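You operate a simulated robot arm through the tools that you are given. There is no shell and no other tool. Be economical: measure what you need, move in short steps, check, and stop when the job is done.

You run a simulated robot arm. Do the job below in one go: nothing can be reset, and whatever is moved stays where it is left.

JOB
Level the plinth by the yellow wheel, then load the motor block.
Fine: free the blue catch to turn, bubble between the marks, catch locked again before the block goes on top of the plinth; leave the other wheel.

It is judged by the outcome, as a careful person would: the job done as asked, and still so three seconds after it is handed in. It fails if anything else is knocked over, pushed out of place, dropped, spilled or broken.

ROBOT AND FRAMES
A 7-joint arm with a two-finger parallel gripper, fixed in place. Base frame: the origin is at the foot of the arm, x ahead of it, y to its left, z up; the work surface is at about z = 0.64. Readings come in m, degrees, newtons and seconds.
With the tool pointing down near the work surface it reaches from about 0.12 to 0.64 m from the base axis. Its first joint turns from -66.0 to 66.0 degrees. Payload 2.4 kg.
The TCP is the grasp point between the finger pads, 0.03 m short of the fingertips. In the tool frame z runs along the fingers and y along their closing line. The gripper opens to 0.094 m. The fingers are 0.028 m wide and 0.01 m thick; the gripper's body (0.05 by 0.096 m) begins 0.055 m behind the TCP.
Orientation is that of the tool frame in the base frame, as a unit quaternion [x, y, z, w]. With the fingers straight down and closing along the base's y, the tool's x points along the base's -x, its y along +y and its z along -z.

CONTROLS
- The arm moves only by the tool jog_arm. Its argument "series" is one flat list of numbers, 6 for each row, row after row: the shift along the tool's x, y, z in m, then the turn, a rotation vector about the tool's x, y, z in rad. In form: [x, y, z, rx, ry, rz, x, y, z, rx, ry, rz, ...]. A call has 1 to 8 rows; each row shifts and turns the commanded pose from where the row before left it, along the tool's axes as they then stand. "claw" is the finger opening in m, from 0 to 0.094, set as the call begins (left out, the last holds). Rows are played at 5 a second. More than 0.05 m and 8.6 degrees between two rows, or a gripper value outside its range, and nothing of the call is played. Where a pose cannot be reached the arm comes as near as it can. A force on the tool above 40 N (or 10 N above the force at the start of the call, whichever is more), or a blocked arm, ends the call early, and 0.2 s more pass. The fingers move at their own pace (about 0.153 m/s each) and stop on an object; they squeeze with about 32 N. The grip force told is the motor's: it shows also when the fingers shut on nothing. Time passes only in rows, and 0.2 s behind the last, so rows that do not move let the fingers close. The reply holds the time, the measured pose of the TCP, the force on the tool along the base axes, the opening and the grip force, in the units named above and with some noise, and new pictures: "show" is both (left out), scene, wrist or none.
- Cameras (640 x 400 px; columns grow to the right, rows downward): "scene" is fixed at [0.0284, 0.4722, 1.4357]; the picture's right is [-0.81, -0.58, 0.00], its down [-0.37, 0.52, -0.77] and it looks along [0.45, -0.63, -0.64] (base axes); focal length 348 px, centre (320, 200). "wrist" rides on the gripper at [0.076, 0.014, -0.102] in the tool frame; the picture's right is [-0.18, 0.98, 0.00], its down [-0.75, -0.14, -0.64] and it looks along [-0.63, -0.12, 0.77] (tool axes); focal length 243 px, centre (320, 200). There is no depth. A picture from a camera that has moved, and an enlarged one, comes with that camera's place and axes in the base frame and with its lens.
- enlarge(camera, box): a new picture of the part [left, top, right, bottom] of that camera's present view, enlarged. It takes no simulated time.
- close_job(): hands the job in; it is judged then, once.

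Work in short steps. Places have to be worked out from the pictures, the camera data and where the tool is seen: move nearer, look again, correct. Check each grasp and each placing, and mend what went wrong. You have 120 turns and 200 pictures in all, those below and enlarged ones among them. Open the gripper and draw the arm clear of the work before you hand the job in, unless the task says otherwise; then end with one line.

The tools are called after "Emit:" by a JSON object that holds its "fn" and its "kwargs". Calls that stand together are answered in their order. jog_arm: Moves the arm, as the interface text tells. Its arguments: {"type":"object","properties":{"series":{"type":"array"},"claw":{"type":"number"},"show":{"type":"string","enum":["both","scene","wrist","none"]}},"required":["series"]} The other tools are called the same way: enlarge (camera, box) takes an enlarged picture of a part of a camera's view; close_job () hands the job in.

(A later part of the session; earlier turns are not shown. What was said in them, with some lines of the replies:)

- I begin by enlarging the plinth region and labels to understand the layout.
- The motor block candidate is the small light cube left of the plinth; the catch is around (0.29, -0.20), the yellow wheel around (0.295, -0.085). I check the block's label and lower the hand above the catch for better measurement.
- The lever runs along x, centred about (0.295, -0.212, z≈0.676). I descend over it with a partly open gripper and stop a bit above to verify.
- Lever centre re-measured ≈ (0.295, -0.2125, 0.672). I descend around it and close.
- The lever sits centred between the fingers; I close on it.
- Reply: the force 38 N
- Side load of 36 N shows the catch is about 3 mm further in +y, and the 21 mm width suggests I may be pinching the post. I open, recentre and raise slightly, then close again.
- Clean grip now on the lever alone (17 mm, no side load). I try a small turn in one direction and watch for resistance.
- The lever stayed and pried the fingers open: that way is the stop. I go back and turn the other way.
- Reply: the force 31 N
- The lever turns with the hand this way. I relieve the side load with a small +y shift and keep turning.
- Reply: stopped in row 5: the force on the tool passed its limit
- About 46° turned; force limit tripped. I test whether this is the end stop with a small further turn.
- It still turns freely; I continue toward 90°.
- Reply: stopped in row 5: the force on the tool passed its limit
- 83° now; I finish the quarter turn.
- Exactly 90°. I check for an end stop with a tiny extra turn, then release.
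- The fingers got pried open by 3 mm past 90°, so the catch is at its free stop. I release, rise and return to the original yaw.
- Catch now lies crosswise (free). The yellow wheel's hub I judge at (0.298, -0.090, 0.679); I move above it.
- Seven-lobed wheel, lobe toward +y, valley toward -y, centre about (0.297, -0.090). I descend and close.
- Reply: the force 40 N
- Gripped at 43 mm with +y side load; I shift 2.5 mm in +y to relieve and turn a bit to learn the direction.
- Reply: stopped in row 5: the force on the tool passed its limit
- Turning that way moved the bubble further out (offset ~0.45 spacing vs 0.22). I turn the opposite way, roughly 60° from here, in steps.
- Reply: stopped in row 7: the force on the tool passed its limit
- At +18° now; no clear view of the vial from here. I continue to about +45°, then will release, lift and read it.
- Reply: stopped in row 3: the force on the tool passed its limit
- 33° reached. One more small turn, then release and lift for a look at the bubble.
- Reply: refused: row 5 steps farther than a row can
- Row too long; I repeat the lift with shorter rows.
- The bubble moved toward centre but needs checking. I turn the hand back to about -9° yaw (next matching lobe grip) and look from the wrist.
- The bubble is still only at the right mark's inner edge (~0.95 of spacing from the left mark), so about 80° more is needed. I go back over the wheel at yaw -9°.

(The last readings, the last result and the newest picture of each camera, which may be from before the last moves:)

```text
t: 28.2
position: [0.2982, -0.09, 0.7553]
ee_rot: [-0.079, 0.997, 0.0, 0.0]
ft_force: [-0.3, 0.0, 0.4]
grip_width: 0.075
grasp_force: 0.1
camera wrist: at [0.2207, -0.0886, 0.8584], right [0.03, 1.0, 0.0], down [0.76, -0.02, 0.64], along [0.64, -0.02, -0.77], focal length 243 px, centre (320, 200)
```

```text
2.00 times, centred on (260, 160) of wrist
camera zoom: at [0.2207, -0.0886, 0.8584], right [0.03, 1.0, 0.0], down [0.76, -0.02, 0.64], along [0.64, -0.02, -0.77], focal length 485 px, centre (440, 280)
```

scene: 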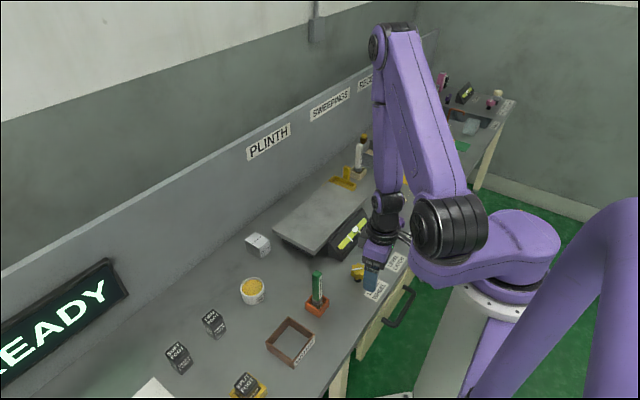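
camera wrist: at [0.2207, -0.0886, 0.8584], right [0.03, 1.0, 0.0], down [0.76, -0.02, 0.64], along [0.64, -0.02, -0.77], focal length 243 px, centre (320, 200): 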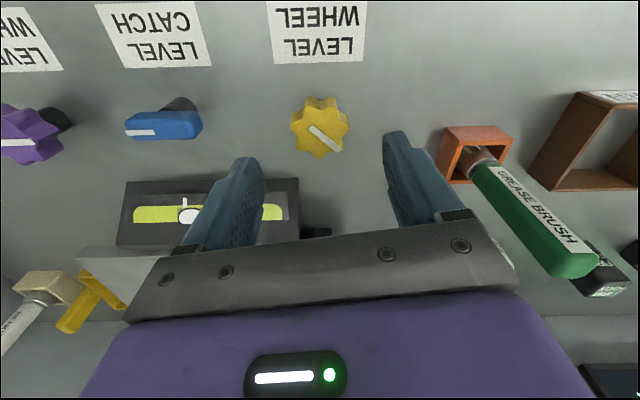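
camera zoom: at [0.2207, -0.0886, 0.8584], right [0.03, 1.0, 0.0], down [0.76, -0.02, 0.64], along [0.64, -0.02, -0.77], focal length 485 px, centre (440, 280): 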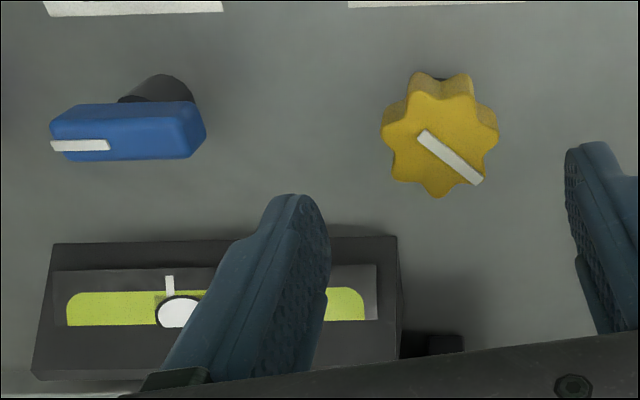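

Bubble is now just inside the first mark; roughly 50° more should centre it. I descend, close and continue turning.

Emit:
{"fn": "jog_arm", "kwargs": {"series": [0.001, 0.001, 0.03, 0, 0, 0, 0, 0, 0.034, 0, 0, 0, 0, 0, 0, 0, 0, 0], "show": "none"}}

Emit:
{"fn": "jog_arm", "kwargs": {"series": [0, 0, 0, 0, 0, 0, 0, 0, 0, 0, 0, 0, 0, 0, 0, 0, 0, 0], "claw": 0, "show": "wrist"}}

```text
t: 29.0
position: [0.2969, -0.0881, 0.6905]
ee_rot: [-0.08, 0.997, 0.0, 0.001]
ft_force: [0.5, 1.0, -0.1]
grip_width: 0.075
grasp_force: 0.1
```

```text
t: 29.8
position: [0.2977, -0.0903, 0.6911]
ee_rot: [-0.078, 0.997, -0.001, 0.003]
ft_force: [-0.6, -21.8, -8.0]
grip_width: 0.0423
grasp_force: 45.4
camera wrist: at [0.22, -0.0885, 0.7932], right [0.03, 1.0, 0.0], down [0.76, -0.02, 0.65], along [0.65, -0.02, -0.76], focal length 243 px, centre (320, 200)
```

wrist: 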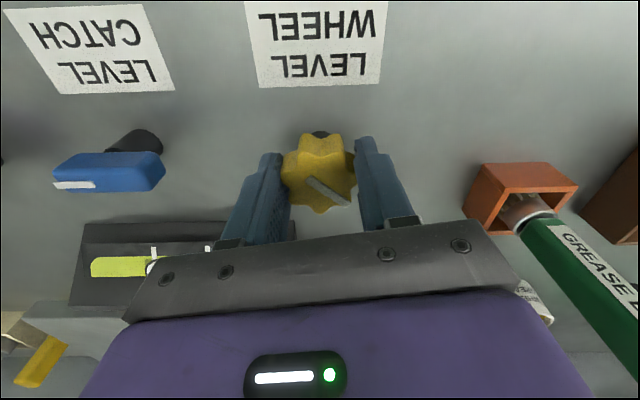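

Gripped; I turn +0.1 rad steps, with a small -y relief shift first.

Emit:
{"fn": "jog_arm", "kwargs": {"series": [0, -0.0015, 0, 0, 0, 0.1, 0, 0, 0, 0, 0, 0.1, 0, 0, 0, 0, 0, 0.1, 0, 0, 0, 0, 0, 0.1, 0, 0, 0, 0, 0, 0.1], "show": "none"}}

Emit:
{"fn": "jog_arm", "kwargs": {"series": [0, 0, 0, 0, 0, 0.1, 0, 0, 0, 0, 0, 0.1, 0, 0, 0, 0, 0, 0.1, 0, 0, 0, 0, 0, 0.1], "show": "wrist"}}

```text
t: 31.0
position: [0.2984, -0.0902, 0.6901]
ee_rot: [0.169, 0.986, 0.001, 0.002]
ft_force: [11.3, -2.5, -22.9]
grip_width: 0.0422
grasp_force: 45.0
```

```text
t: 32.2
position: [0.298, -0.0892, 0.6896]
ee_rot: [0.358, 0.934, 0.0, 0.002]
ft_force: [5.9, 2.5, -6.2]
grip_width: 0.0421
grasp_force: 45.2
stopped in row 4: the force on the tool passed its limit (the readings are from after the stop); the commanded pose is now the measured one
camera wrist: at [0.251, -0.0281, 0.7938], right [0.79, 0.61, 0.0], down [0.46, -0.61, 0.64], along [0.39, -0.51, -0.77], focal length 243 px, centre (320, 200)
```

wrist: 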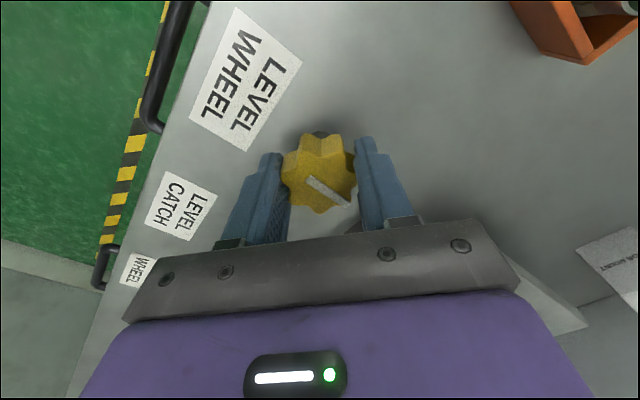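

Turned another 51°. I release, lift, return to yaw ≈ -9° and look at the vial from the front.

Emit:
{"fn": "jog_arm", "kwargs": {"series": [0, 0, 0, 0, 0, 0, 0, 0, 0, 0, 0, 0, 0, 0, -0.04, 0, 0, 0, 0, 0, -0.04, 0, 0, -0.05, 0, 0, -0.04, 0, 0, -0.14, 0, 0, 0, 0, 0, -0.14, 0, 0, 0, 0, 0, -0.14, 0, 0, 0, 0, 0, -0.14], "claw": 0.075, "show": "none"}}

Emit:
{"fn": "jog_arm", "kwargs": {"series": [0, 0, 0, 0, 0, -0.14, 0, -0.04, 0, 0, 0, -0.13, 0.03, -0.04, 0, 0, 0, 0, 0.03, 0, 0, 0, 0, 0, 0, 0, 0, 0, 0, 0]}}

Emit:
{"fn": "enlarge", "kwargs": {"camera": "scene", "box": [320, 190, 400, 270]}}

Emit:
{"fn": "enlarge", "kwargs": {"camera": "wrist", "box": [200, 80, 440, 230]}}

```text
t: 34.0
position: [0.2977, -0.0894, 0.8101]
ee_rot: [0.061, 0.998, 0.001, 0.002]
ft_force: [0.0, -0.1, -0.3]
grip_width: 0.0752
grasp_force: 0.0
```

```text
t: 35.2
position: [0.2454, -0.176, 0.8099]
ee_rot: [-0.072, 0.997, 0.0, 0.002]
ft_force: [1.0, -0.2, -0.2]
grip_width: 0.0749
grasp_force: 0.1
camera wrist: at [0.1656, -0.1744, 0.9129], right [0.04, 1.0, 0.0], down [0.76, -0.03, 0.64], along [0.64, -0.03, -0.76], focal length 243 px, centre (320, 200)
```

scene: 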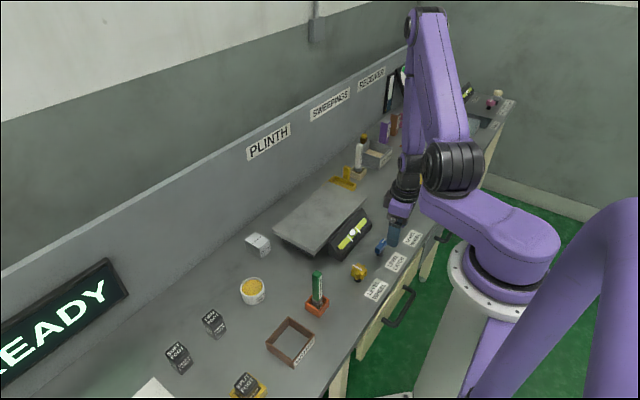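
wrist: 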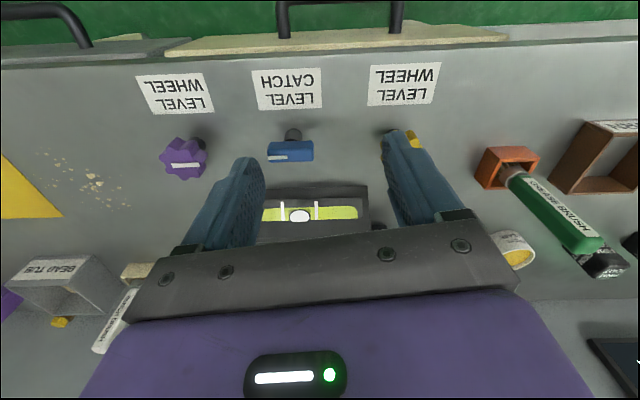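

```text
5.00 times, centred on (360, 230) of scene
camera zoom: at [0.0284, 0.4722, 1.4357], right [-0.81, -0.58, 0.0], down [-0.37, 0.52, -0.77], along [0.45, -0.63, -0.64], focal length 1740 px, centre (120, 50)
```

zoom: 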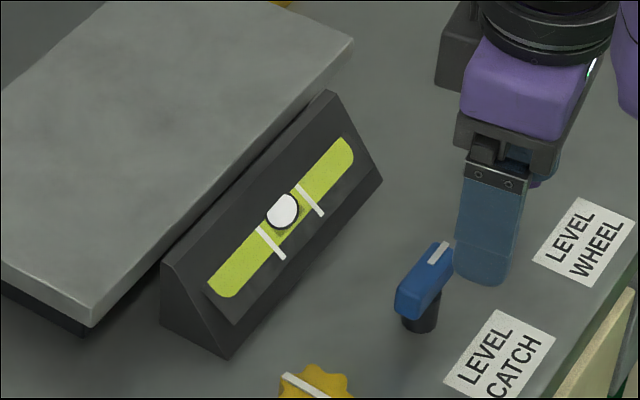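

```text
2.67 times, centred on (320, 155) of wrist
camera zoom: at [0.1656, -0.1744, 0.9129], right [0.04, 1.0, 0.0], down [0.76, -0.03, 0.64], along [0.64, -0.03, -0.76], focal length 647 px, centre (320, 320)
```

zoom: 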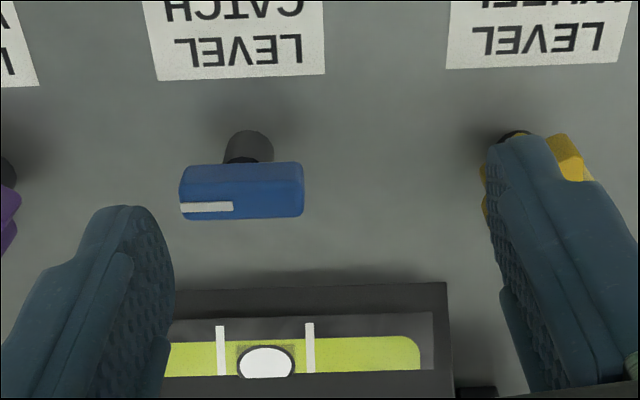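

The bubble is centred between the marks in both views. Next I re-lock the catch: yaw to -90°, over the lever at (0.295, -0.210).

Emit:
{"fn": "jog_arm", "kwargs": {"series": [-0.02, -0.02, 0, 0, 0, 0, -0.0239, -0.0215, 0, 0, 0, -0.142, 0, 0, 0, 0, 0, -0.142, 0, 0, 0, 0, 0, -0.142, 0, 0, 0, 0, 0, -0.142, 0, 0, 0, 0, 0, -0.142, 0, 0, 0, 0, 0, -0.142, 0, 0, 0, 0, 0, -0.142], "show": "none", "claw": 0.05}}

Emit:
{"fn": "jog_arm", "kwargs": {"series": [0, 0, 0, 0, 0, -0.142, 0, 0, 0, 0, 0, -0.142, 0, 0, 0, 0, 0, -0.142, 0, 0, 0.04, 0, 0, 0, 0, 0, 0, 0, 0, 0]}}

```text
t: 37.0
position: [0.2932, -0.2132, 0.8111]
ee_rot: [-0.54, 0.841, -0.001, 0.001]
ft_force: [-0.1, 0.4, 0.2]
grip_width: 0.0501
grasp_force: 0.0
```

```text
t: 38.2
position: [0.2925, -0.2135, 0.7717]
ee_rot: [-0.705, 0.709, -0.002, 0.001]
ft_force: [0.4, 0.6, 0.8]
grip_width: 0.0499
grasp_force: 0.1
camera wrist: at [0.2777, -0.29, 0.8751], right [-0.98, 0.19, 0.0], down [0.14, 0.75, 0.64], along [0.12, 0.63, -0.77], focal length 243 px, centre (320, 200)
```

scene: 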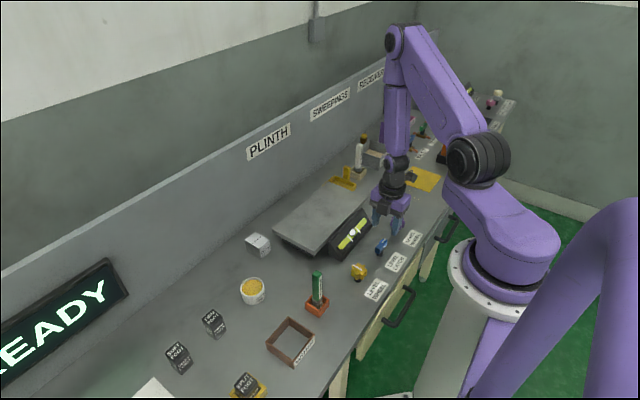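
wrist: 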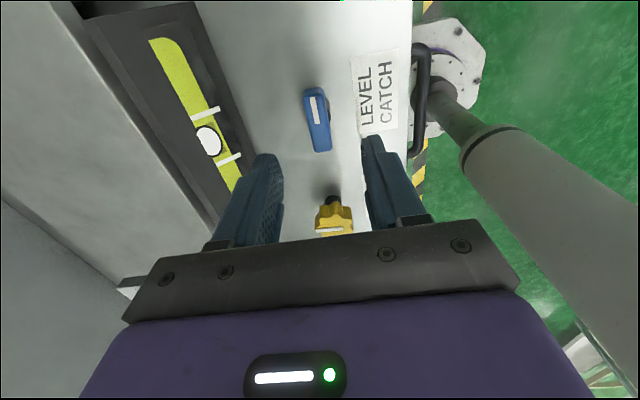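

Descend onto the lever with a small correction, then close.

Emit:
{"fn": "jog_arm", "kwargs": {"series": [-0.0035, -0.0023, 0.03, 0, 0, 0, 0, 0, 0.03, 0, 0, 0, 0, 0, 0.018, 0, 0, 0, 0, 0, 0, 0, 0, 0], "show": "none"}}

Emit:
{"fn": "jog_arm", "kwargs": {"series": [0, 0, 0, 0, 0, 0, 0, 0, 0, 0, 0, 0, 0, 0, 0, 0, 0, 0], "claw": 0, "show": "wrist"}}

```text
t: 39.2
position: [0.2972, -0.2076, 0.6921]
ee_rot: [-0.705, 0.709, -0.001, 0.002]
ft_force: [-0.3, -1.0, 0.5]
grip_width: 0.0498
grasp_force: 0.1
```

```text
t: 40.0
position: [0.2954, -0.2074, 0.6924]
ee_rot: [-0.705, 0.709, 0.0, 0.0]
ft_force: [-9.2, -3.7, -7.6]
grip_width: 0.0168
grasp_force: 44.9
camera wrist: at [0.28, -0.2848, 0.7962], right [-0.98, 0.19, 0.0], down [0.15, 0.75, 0.64], along [0.12, 0.63, -0.77], focal length 243 px, centre (320, 200)
```

wrist: 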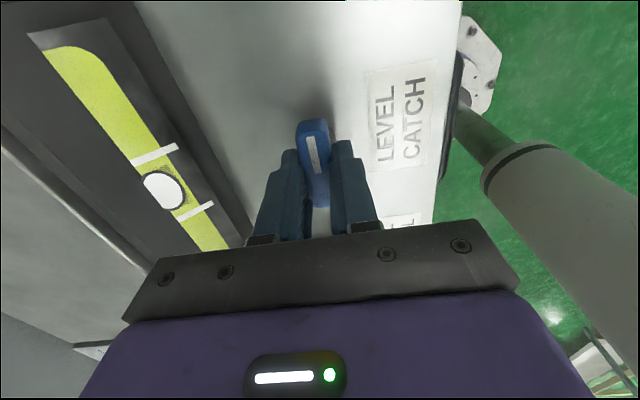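

Well gripped. I turn the catch back (+90°) with a tiny compensating shift per row.

Emit:
{"fn": "jog_arm", "kwargs": {"series": [0, 0.001, 0, 0, 0, 0.12, 0, -0.0003, 0, 0, 0, 0.12, 0, -0.0003, 0, 0, 0, 0.12, 0, -0.0003, 0, 0, 0, 0.12, 0, -0.0003, 0, 0, 0, 0.12, 0, -0.0003, 0, 0, 0, 0.12, 0, -0.0003, 0, 0, 0, 0.12], "show": "none"}}

```text
t: 41.6
position: [0.2972, -0.208, 0.6933]
ee_rot: [-0.354, 0.935, 0.001, 0.002]
ft_force: [-9.0, 6.1, 26.1]
grip_width: 0.017
grasp_force: 44.6
```

Halfway back (‑41.5°). Continue to 0° and slightly beyond to seat at the stop.

Emit:
{"fn": "jog_arm", "kwargs": {"series": [0, 0, -0.001, 0, 0, 0.12, 0, -0.0003, 0, 0, 0, 0.12, 0, -0.0003, 0, 0, 0, 0.12, 0, -0.0003, 0, 0, 0, 0.12, 0, 0, 0, 0, 0, 0.12, 0, 0, 0, 0, 0, 0.12, 0, 0, 0, 0, 0, 0]}}

```text
t: 43.2
position: [0.2972, -0.2116, 0.6921]
ee_rot: [-0.001, 1.0, 0.001, 0.002]
ft_force: [-2.7, 8.4, -18.5]
grip_width: 0.0165
grasp_force: 44.9
camera wrist: at [0.2209, -0.1969, 0.7961], right [0.18, 0.98, 0.0], down [0.75, -0.14, 0.64], along [0.63, -0.12, -0.76], focal length 243 px, centre (320, 200)
```

scene: 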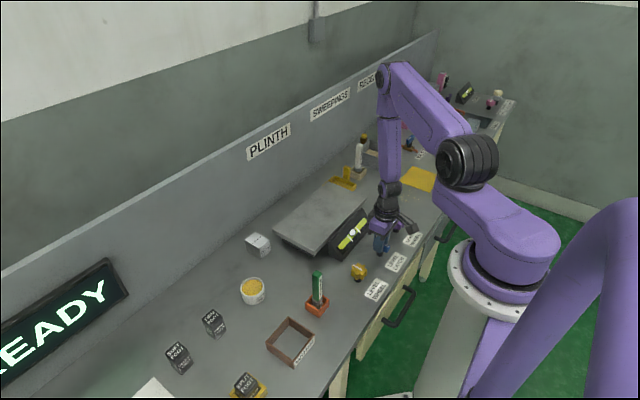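
wrist: 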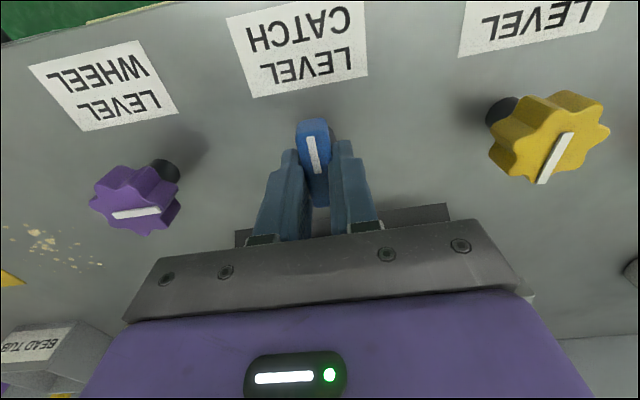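

Yaw 0°. I push a touch further to confirm the lock stop.

Emit:
{"fn": "jog_arm", "kwargs": {"series": [0, 0, 0, 0, 0, 0.06, 0, 0, 0, 0, 0, 0.06, 0, 0, 0, 0, 0, 0], "show": "none"}}

```text
t: 44.0
position: [0.2976, -0.21, 0.6936]
ee_rot: [0.057, 0.998, 0.0, 0.002]
ft_force: [-3.4, 2.0, -25.9]
grip_width: 0.0194
grasp_force: 45.2
```

Fingers pried at the stop: locked. I release, rise, and check the catch and bubble.

Emit:
{"fn": "jog_arm", "kwargs": {"series": [0, 0, 0, 0, 0, -0.1, 0, 0, 0, 0, 0, 0, 0, 0, 0, 0, 0, 0, 0, 0, -0.04, 0, 0, 0, 0, 0, -0.04, 0, 0, 0, 0.04, 0, -0.02, 0, 0, 0, 0, 0, 0, 0, 0, 0], "claw": 0.07}}

Emit:
{"fn": "enlarge", "kwargs": {"camera": "wrist", "box": [200, 80, 440, 230]}}

Emit:
{"fn": "enlarge", "kwargs": {"camera": "scene", "box": [230, 170, 400, 290]}}

```text
t: 45.6
position: [0.2564, -0.2081, 0.7931]
ee_rot: [0.008, 1.0, 0.001, 0.001]
ft_force: [0.7, -0.9, -0.6]
grip_width: 0.0702
grasp_force: 0.0
camera wrist: at [0.1802, -0.1949, 0.8962], right [0.2, 0.98, 0.0], down [0.75, -0.15, 0.64], along [0.63, -0.13, -0.76], focal length 243 px, centre (320, 200)
```

scene: 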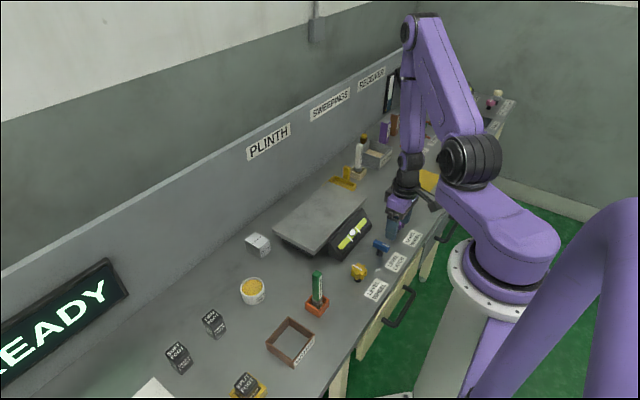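
wrist: 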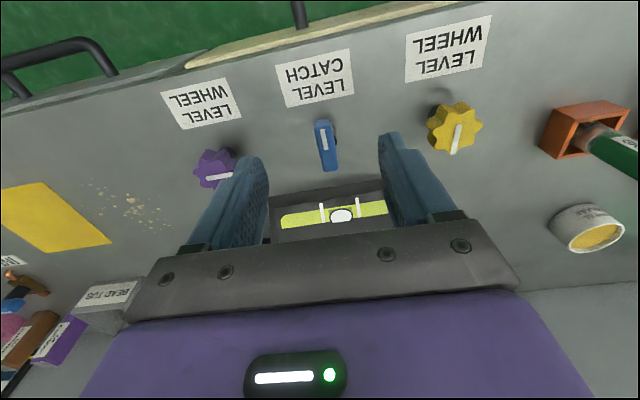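

```text
2.67 times, centred on (320, 155) of wrist
camera zoom: at [0.1802, -0.1949, 0.8962], right [0.2, 0.98, 0.0], down [0.75, -0.15, 0.64], along [0.63, -0.13, -0.76], focal length 647 px, centre (320, 320)
```

zoom: 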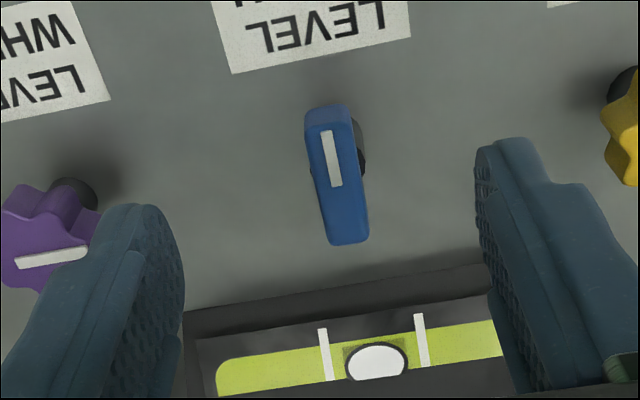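

```text
3.33 times, centred on (315, 230) of scene
camera zoom: at [0.0284, 0.4722, 1.4357], right [-0.81, -0.58, 0.0], down [-0.37, 0.52, -0.77], along [0.45, -0.63, -0.64], focal length 1160 px, centre (337, 100)
```

zoom: 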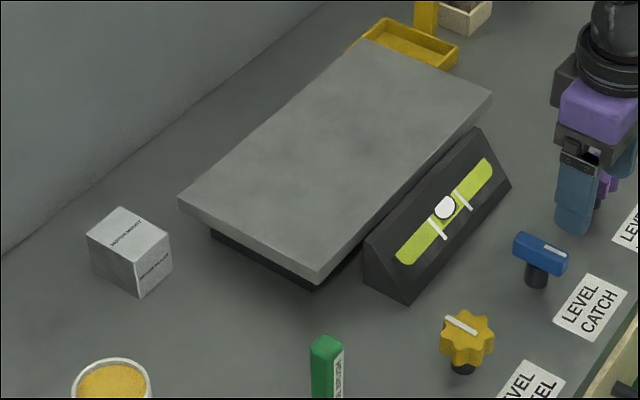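

Catch locked, bubble centred. Before taking the MOTOR MOUNT cube, I quickly check no other object is labelled "motor".

Emit:
{"fn": "enlarge", "kwargs": {"camera": "wrist", "box": [0, 260, 160, 380]}}

Emit:
{"fn": "enlarge", "kwargs": {"camera": "scene", "box": [330, 60, 530, 190]}}

Emit:
{"fn": "enlarge", "kwargs": {"camera": "scene", "box": [120, 290, 320, 400]}}

```text
3.33 times, centred on (80, 320) of wrist
camera zoom: at [0.1802, -0.1949, 0.8962], right [0.2, 0.98, 0.0], down [0.75, -0.15, 0.64], along [0.63, -0.13, -0.76], focal length 809 px, centre (1120, -200)
```

zoom: 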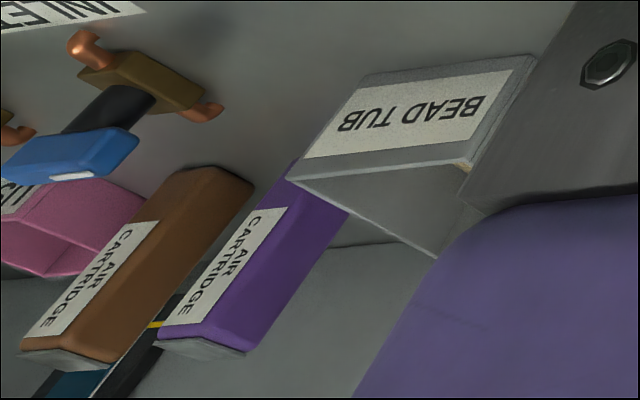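

```text
3.08 times, centred on (430, 125) of scene
camera zoom: at [0.0284, 0.4722, 1.4357], right [-0.81, -0.58, 0.0], down [-0.37, 0.52, -0.77], along [0.45, -0.63, -0.64], focal length 1071 px, centre (-18, 431)
```

zoom: 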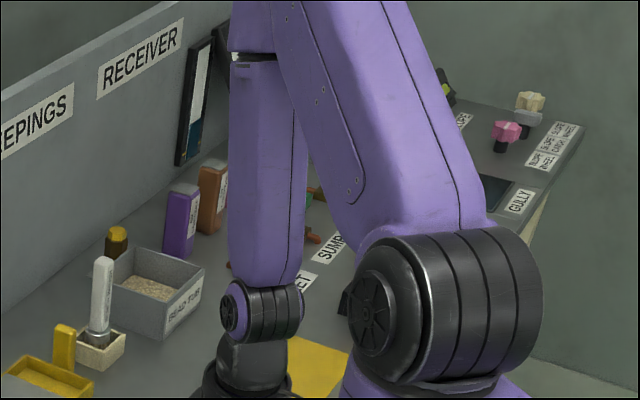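

```text
3.20 times, centred on (220, 345) of scene
camera zoom: at [0.0284, 0.4722, 1.4357], right [-0.81, -0.58, 0.0], down [-0.37, 0.52, -0.77], along [0.45, -0.63, -0.64], focal length 1113 px, centre (640, -264)
```

zoom: 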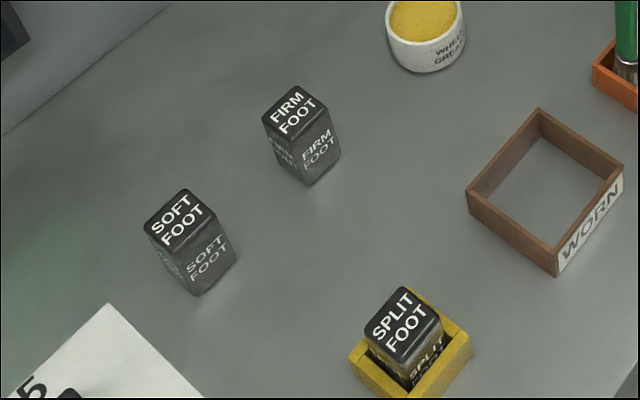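

MOTOR MOUNT is the only motor block. I place it at about (0.598, -0.008), 60 mm (x) × 43 mm (y), axis-aligned, top ≈0.687. I raise the arm and travel there high.

Emit:
{"fn": "jog_arm", "kwargs": {"series": [0, 0, -0.04, 0, 0, -0.016, 0, 0, -0.04, 0, 0, 0, -0.04, 0.029, 0, 0, 0, 0, -0.04, 0.029, 0, 0, 0, 0, -0.04, 0.029, 0, 0, 0, 0, -0.04, 0.029, 0, 0, 0, 0, -0.04, 0.029, 0, 0, 0, 0, -0.04, 0.029, 0, 0, 0, 0], "claw": 0.08, "show": "none"}}

Emit:
{"fn": "jog_arm", "kwargs": {"series": [-0.03, 0.027, 0, 0, 0, 0, 0, 0, 0.04, 0, 0, 0, 0, 0, 0, 0, 0, 0]}}

```text
t: 47.4
position: [0.4952, -0.0336, 0.8746]
ee_rot: [0.0, 1.0, 0.0, 0.002]
ft_force: [0.3, 0.2, 0.3]
grip_width: 0.0801
grasp_force: 0.0
```

```text
t: 48.2
position: [0.5265, -0.0065, 0.8329]
ee_rot: [0.0, 1.0, 0.0, 0.001]
ft_force: [0.3, 0.1, 0.5]
grip_width: 0.0798
grasp_force: 0.1
camera wrist: at [0.449, 0.0065, 0.936], right [0.18, 0.98, 0.0], down [0.75, -0.14, 0.64], along [0.63, -0.12, -0.76], focal length 243 px, centre (320, 200)
```

scene: 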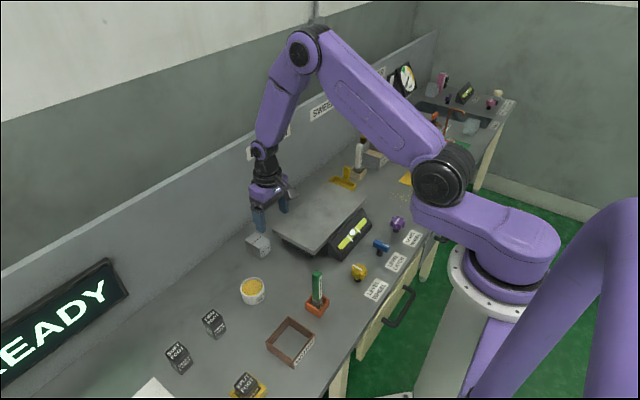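
wrist: 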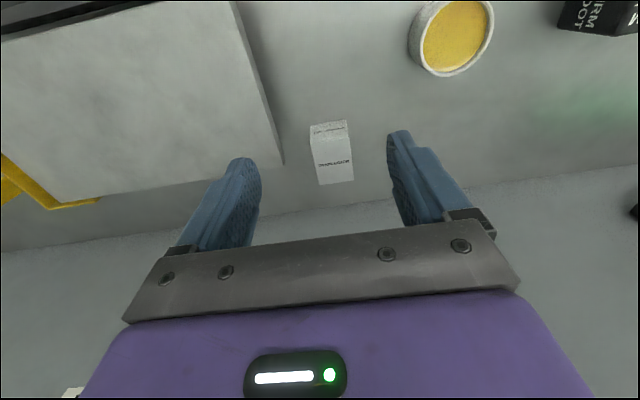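

Wrist view gives block centre ≈(0.596, -0.007); plinth top is about z=0.685, edge y≈-0.066. I narrow the opening to 62 mm to keep the fingers clear of the plinth and descend part way.

Emit:
{"fn": "jog_arm", "kwargs": {"series": [-0.035, 0, 0, 0, 0, 0, -0.034, 0, 0.02, 0, 0, 0, 0, 0, 0.04, 0, 0, 0, 0, 0, 0.03, 0, 0, 0, 0, 0, 0, 0, 0, 0], "claw": 0.064}}

Emit:
{"fn": "enlarge", "kwargs": {"camera": "scene", "box": [220, 180, 320, 270]}}

```text
t: 49.4
position: [0.5984, -0.0083, 0.7441]
ee_rot: [0.0, 1.0, 0.0, 0.003]
ft_force: [-0.2, 0.0, 0.3]
grip_width: 0.0639
grasp_force: 0.1
camera wrist: at [0.5221, 0.005, 0.8473], right [0.18, 0.98, 0.0], down [0.75, -0.14, 0.65], along [0.63, -0.12, -0.76], focal length 243 px, centre (320, 200)
```

scene: 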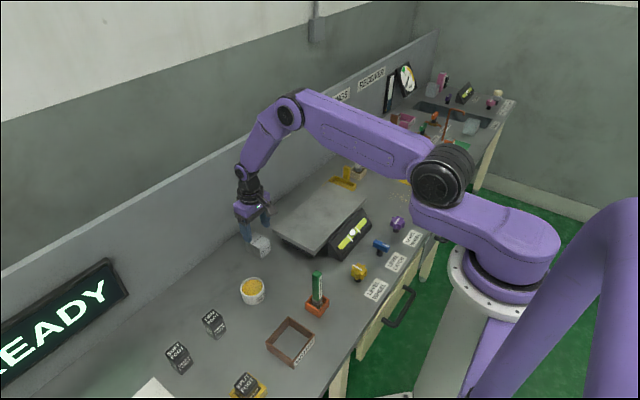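
wrist: 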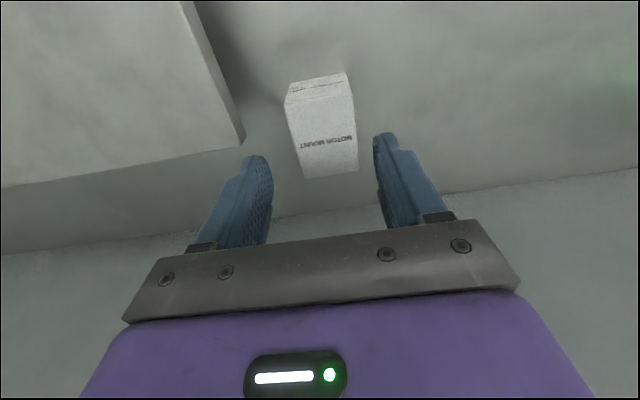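

```text
4.44 times, centred on (270, 225) of scene
camera zoom: at [0.0284, 0.4722, 1.4357], right [-0.81, -0.58, 0.0], down [-0.37, 0.52, -0.77], along [0.45, -0.63, -0.64], focal length 1546 px, centre (542, 89)
```

zoom: 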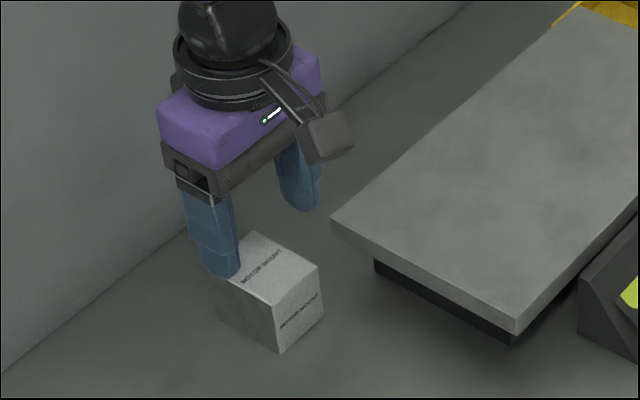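

Block centre ≈ (0.596, -0.0055). Fingers straddle it; small +y shift, descend to z≈0.667 and close.

Emit:
{"fn": "jog_arm", "kwargs": {"series": [0.001, 0.002, 0.03, 0, 0, 0, 0, 0, 0.03, 0, 0, 0, 0, 0, 0.017, 0, 0, 0, 0, 0, 0, 0, 0, 0], "show": "wrist"}}

Emit:
{"fn": "jog_arm", "kwargs": {"series": [0, 0, 0, 0, 0, 0, 0, 0, 0, 0, 0, 0, 0, 0, 0, 0, 0, 0], "claw": 0}}

```text
t: 50.6
position: [0.5962, -0.0067, 0.6693]
ee_rot: [0.0, 1.0, 0.0, 0.0]
ft_force: [-4.8, -0.1, 10.2]
grip_width: 0.0641
grasp_force: 0.0
stopped in row 4: the force on the tool passed its limit (the readings are from after the stop); the commanded pose is now the measured one
camera wrist: at [0.5201, 0.0071, 0.7734], right [0.18, 0.98, 0.0], down [0.75, -0.14, 0.64], along [0.63, -0.12, -0.77], focal length 243 px, centre (320, 200)
```

wrist: 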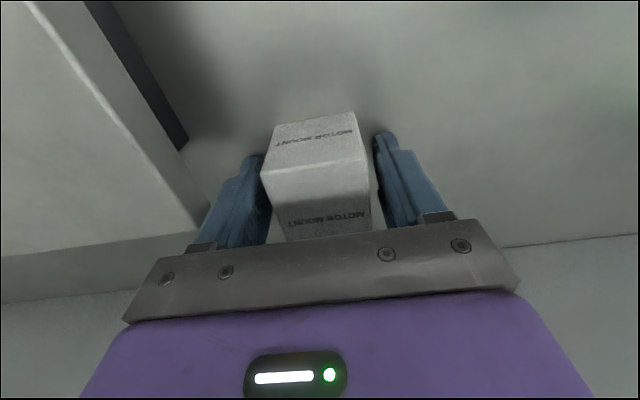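

```text
t: 51.4
position: [0.5988, -0.007, 0.67]
ee_rot: [0.001, 1.0, 0.0, 0.002]
ft_force: [3.6, -0.8, 6.6]
grip_width: 0.0492
grasp_force: 32.3
camera wrist: at [0.5209, 0.007, 0.7732], right [0.18, 0.98, 0.0], down [0.75, -0.14, 0.65], along [0.63, -0.12, -0.76], focal length 243 px, centre (320, 200)
```

scene: 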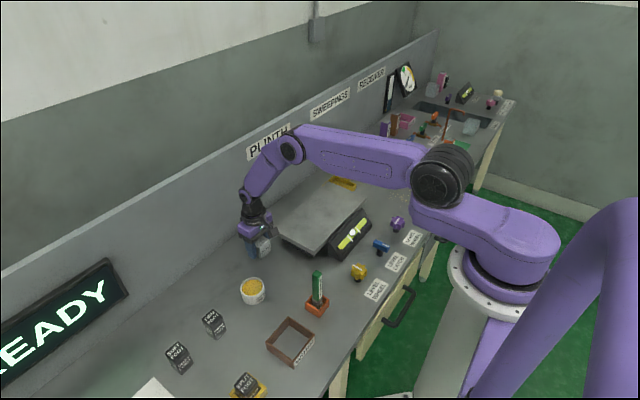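
wrist: 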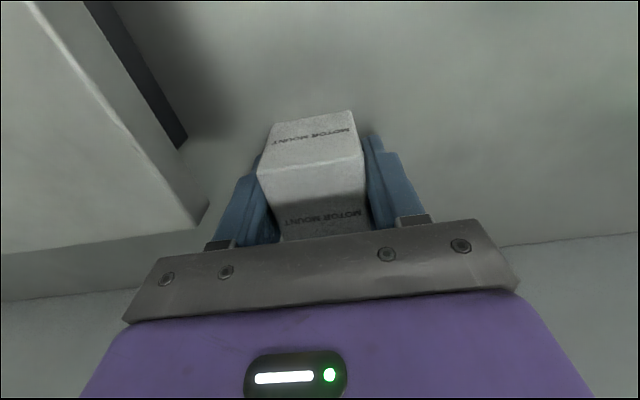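

Block gripped at 49 mm. I lift gently and check.

Emit:
{"fn": "jog_arm", "kwargs": {"series": [0, 0, -0.015, 0, 0, 0, 0, 0, -0.02, 0, 0, 0, 0, 0, -0.04, 0, 0, 0, 0, 0, -0.04, 0, 0, 0, 0, 0, 0, 0, 0, 0]}}

Emit:
{"fn": "enlarge", "kwargs": {"camera": "scene", "box": [220, 160, 400, 280]}}

```text
t: 52.6
position: [0.595, -0.0078, 0.7817]
ee_rot: [0.0, 1.0, 0.0, 0.0]
ft_force: [0.3, -0.4, -4.8]
grip_width: 0.0492
grasp_force: 32.4
camera wrist: at [0.5189, 0.0058, 0.8851], right [0.18, 0.98, 0.0], down [0.75, -0.14, 0.64], along [0.63, -0.12, -0.77], focal length 243 px, centre (320, 200)
```

scene: 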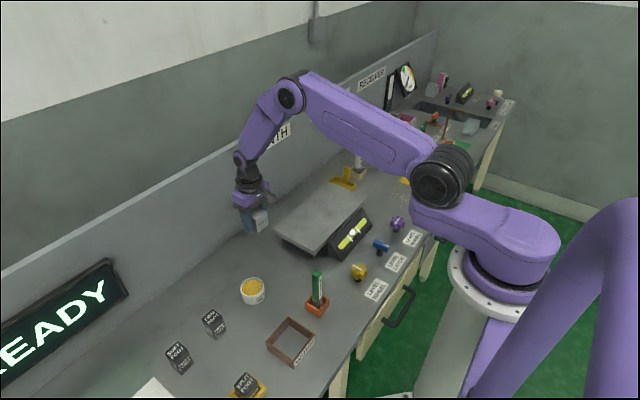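
wrist: 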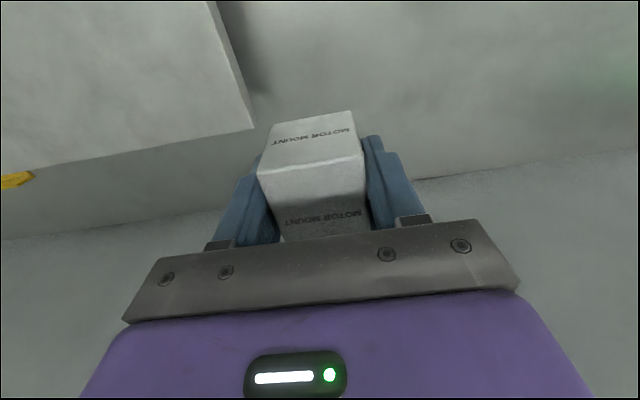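

```text
3.33 times, centred on (310, 220) of scene
camera zoom: at [0.0285, 0.4722, 1.4356], right [-0.81, -0.58, 0.0], down [-0.37, 0.52, -0.77], along [0.45, -0.63, -0.64], focal length 1160 px, centre (353, 133)
```

zoom: 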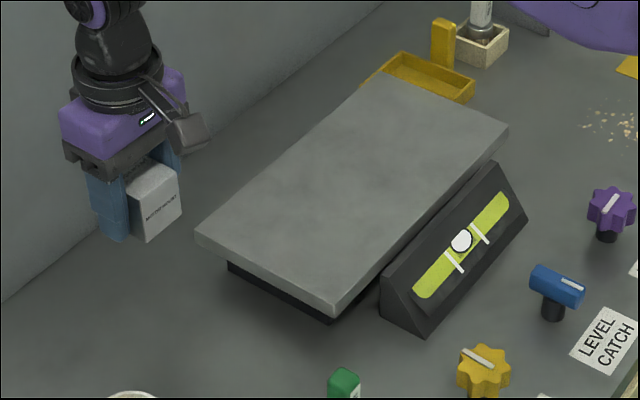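

Held securely and level. The plinth top centre is about (0.51, -0.212, z 0.685); I carry it over there.

Emit:
{"fn": "jog_arm", "kwargs": {"series": [0.017, -0.041, 0, 0, 0, 0, 0.017, -0.041, 0, 0, 0, 0, 0.017, -0.041, 0, 0, 0, 0, 0.017, -0.041, 0, 0, 0, 0, 0.017, -0.041, 0, 0, 0, 0, 0, 0, 0, 0, 0, 0, 0, 0, 0.025, 0, 0, 0, 0, 0, 0, 0, 0, 0]}}

Emit:
{"fn": "enlarge", "kwargs": {"camera": "scene", "box": [250, 130, 400, 270]}}

```text
t: 54.4
position: [0.5105, -0.2107, 0.7576]
ee_rot: [0.0, 1.0, 0.0, 0.002]
ft_force: [0.2, -0.5, -4.6]
grip_width: 0.0491
grasp_force: 32.2
camera wrist: at [0.4347, -0.1971, 0.8615], right [0.18, 0.98, 0.0], down [0.75, -0.14, 0.64], along [0.63, -0.12, -0.77], focal length 243 px, centre (320, 200)
```

scene: 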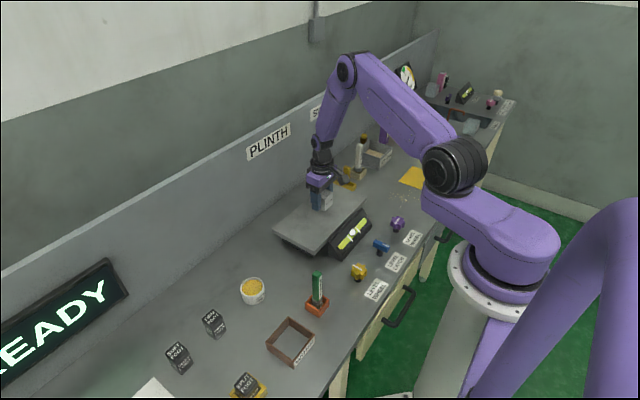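
wrist: 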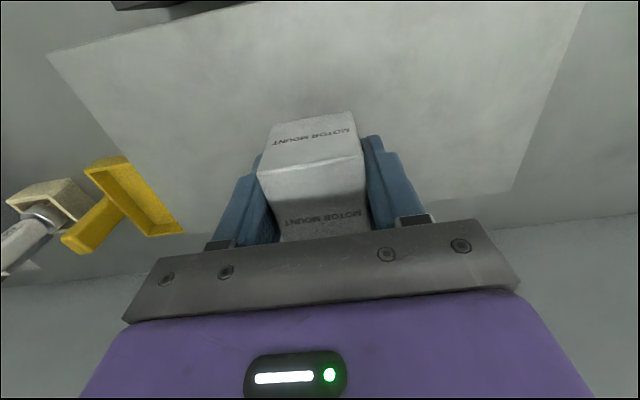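

```text
2.86 times, centred on (325, 200) of scene
camera zoom: at [0.0285, 0.4721, 1.4357], right [-0.81, -0.58, 0.0], down [-0.37, 0.52, -0.77], along [0.45, -0.63, -0.64], focal length 994 px, centre (306, 200)
```

zoom: 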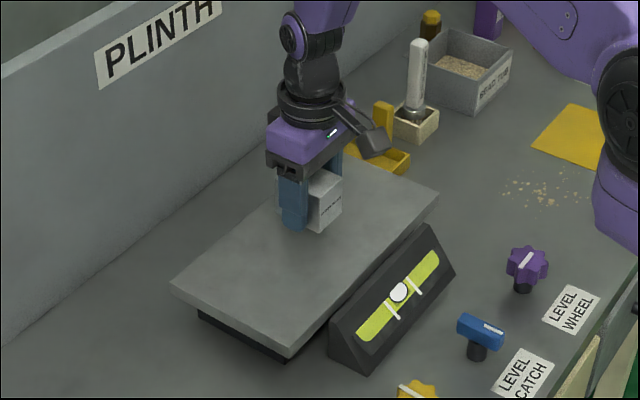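

Centred over the plinth. I lower in decreasing steps, watching the force.

Emit:
{"fn": "jog_arm", "kwargs": {"series": [0, 0, 0.02, 0, 0, 0, 0, 0, 0.012, 0, 0, 0, 0, 0, 0.004, 0, 0, 0, 0, 0, 0, 0, 0, 0]}}

Emit:
{"fn": "enlarge", "kwargs": {"camera": "scene", "box": [280, 160, 380, 250]}}

```text
t: 55.1
position: [0.5128, -0.2114, 0.7284]
ee_rot: [0.0, 1.0, 0.0, 0.001]
ft_force: [-0.5, -0.2, 4.8]
grip_width: 0.0494
grasp_force: 32.0
stopped in row 3: the force on the tool passed its limit (the readings are from after the stop); the commanded pose is now the measured one
camera wrist: at [0.4359, -0.1977, 0.8313], right [0.18, 0.98, 0.0], down [0.75, -0.14, 0.64], along [0.63, -0.12, -0.77], focal length 243 px, centre (320, 200)
```

scene: 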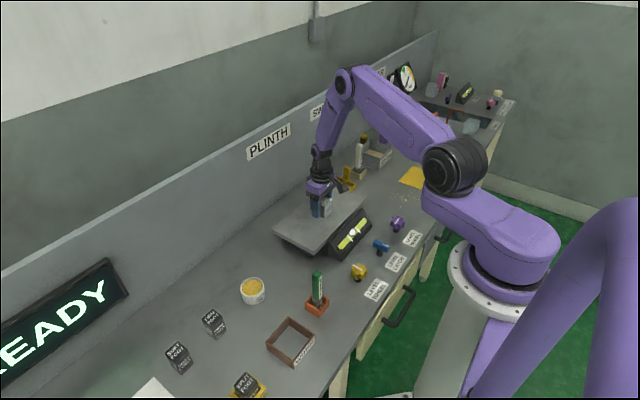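
wrist: 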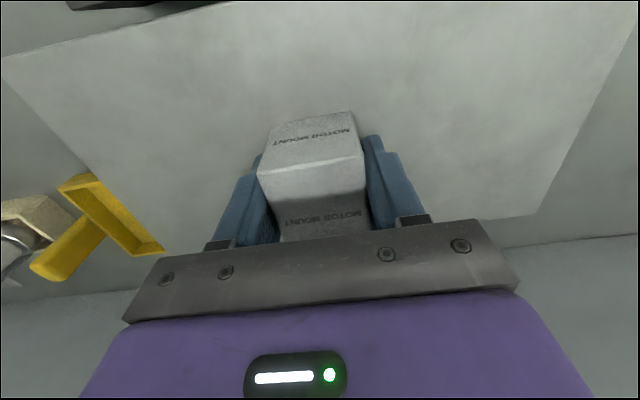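

```text
4.44 times, centred on (330, 205) of scene
camera zoom: at [0.0283, 0.4722, 1.4356], right [-0.81, -0.58, 0.0], down [-0.37, 0.52, -0.77], along [0.45, -0.63, -0.64], focal length 1546 px, centre (276, 178)
```

zoom: 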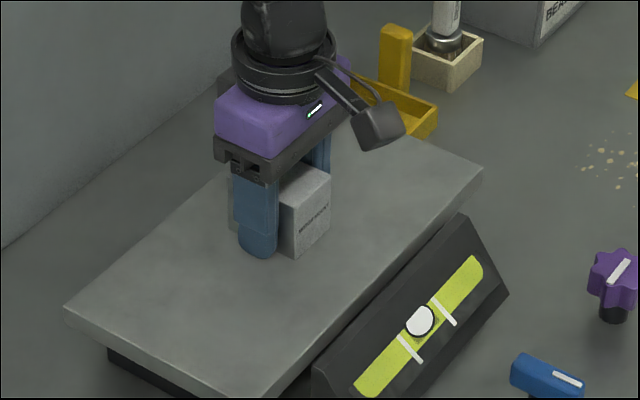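

Contact: the block rests on the plinth (load reversed from -4.7 to +4.8 N). I open the fingers and check before rising.

Emit:
{"fn": "jog_arm", "kwargs": {"series": [0, 0, 0, 0, 0, 0, 0, 0, 0, 0, 0, 0], "claw": 0.075, "show": "wrist"}}

Emit:
{"fn": "jog_arm", "kwargs": {"series": [0, 0, -0.02, 0, 0, 0, 0, 0, -0.04, 0, 0, 0, 0, 0, -0.04, 0, 0, 0, 0, 0, -0.04, 0, 0, 0, 0.04, 0, -0.02, 0, 0, 0, 0.04, 0, 0, 0, 0, 0, 0.04, 0, 0, 0, 0, 0, 0.04, 0, 0, 0, 0, 0]}}

Emit:
{"fn": "enlarge", "kwargs": {"camera": "scene", "box": [260, 160, 420, 290]}}

```text
t: 55.7
position: [0.513, -0.2144, 0.7286]
ee_rot: [0.003, 1.0, -0.001, 0.004]
ft_force: [4.0, 2.4, 10.3]
grip_width: 0.0762
grasp_force: 0.6
camera wrist: at [0.4358, -0.2004, 0.831], right [0.19, 0.98, 0.0], down [0.75, -0.15, 0.65], along [0.64, -0.12, -0.76], focal length 243 px, centre (320, 200)
```

wrist: 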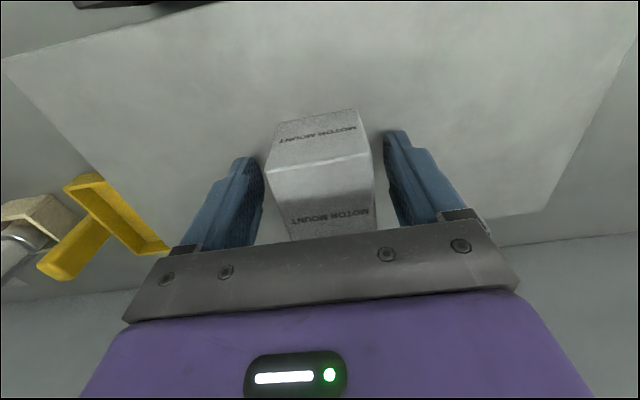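

```text
t: 57.5
position: [0.3498, -0.2115, 0.8851]
ee_rot: [0.0, 1.0, 0.001, 0.001]
ft_force: [0.3, -0.2, 1.1]
grip_width: 0.0753
grasp_force: 0.1
camera wrist: at [0.2732, -0.199, 0.9896], right [0.18, 0.98, 0.0], down [0.75, -0.14, 0.64], along [0.63, -0.12, -0.77], focal length 243 px, centre (320, 200)
```

scene: 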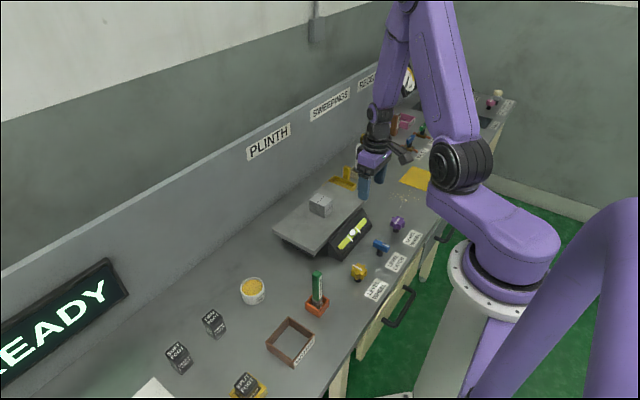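
wrist: 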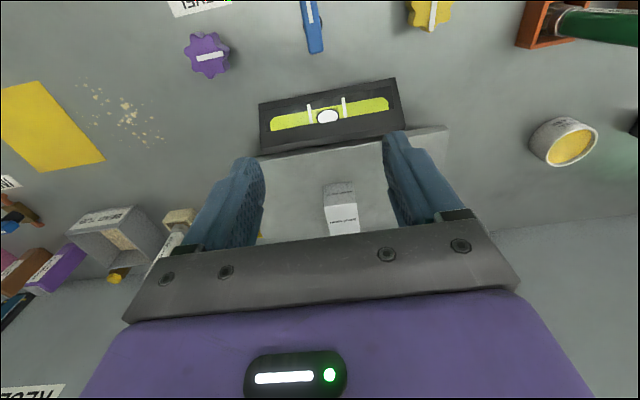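

```text
3.08 times, centred on (340, 225) of scene
camera zoom: at [0.0284, 0.4722, 1.4357], right [-0.81, -0.58, 0.0], down [-0.37, 0.52, -0.77], along [0.45, -0.63, -0.64], focal length 1071 px, centre (258, 123)
```

zoom: 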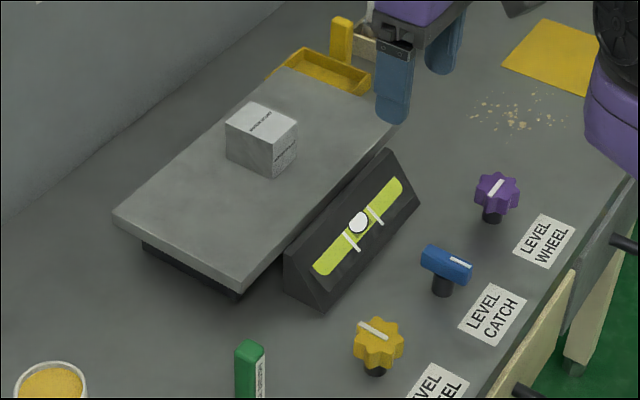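

Block stands on the plinth. A last close look at the bubble and catch.

Emit:
{"fn": "enlarge", "kwargs": {"camera": "wrist", "box": [220, 0, 440, 140]}}

```text
2.86 times, centred on (330, 70) of wrist
camera zoom: at [0.2732, -0.199, 0.9896], right [0.18, 0.98, 0.0], down [0.75, -0.14, 0.64], along [0.63, -0.12, -0.77], focal length 693 px, centre (291, 571)
```

zoom: 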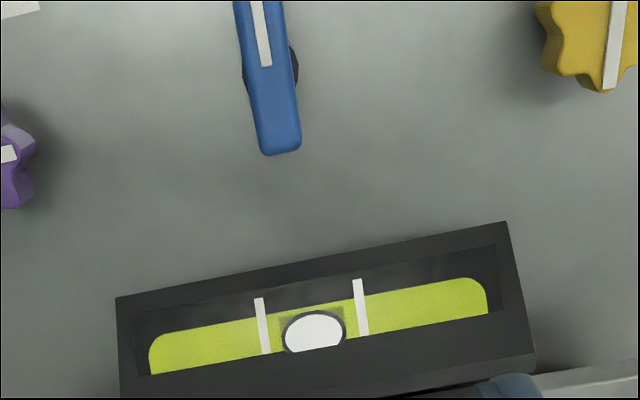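

The bubble is centred between the marks, the catch is locked, the block is on the plinth and the arm is clear, so I hand the job in.

Emit:
{"fn": "close_job", "kwargs": {}}

```text
The job is handed in.
```

The plinth is levelled with the yellow wheel, with the bubble centred between the marks. The blue catch is locked again, the block labelled "MOTOR MOUNT" is on top of the plinth, and the purple wheel was left alone.
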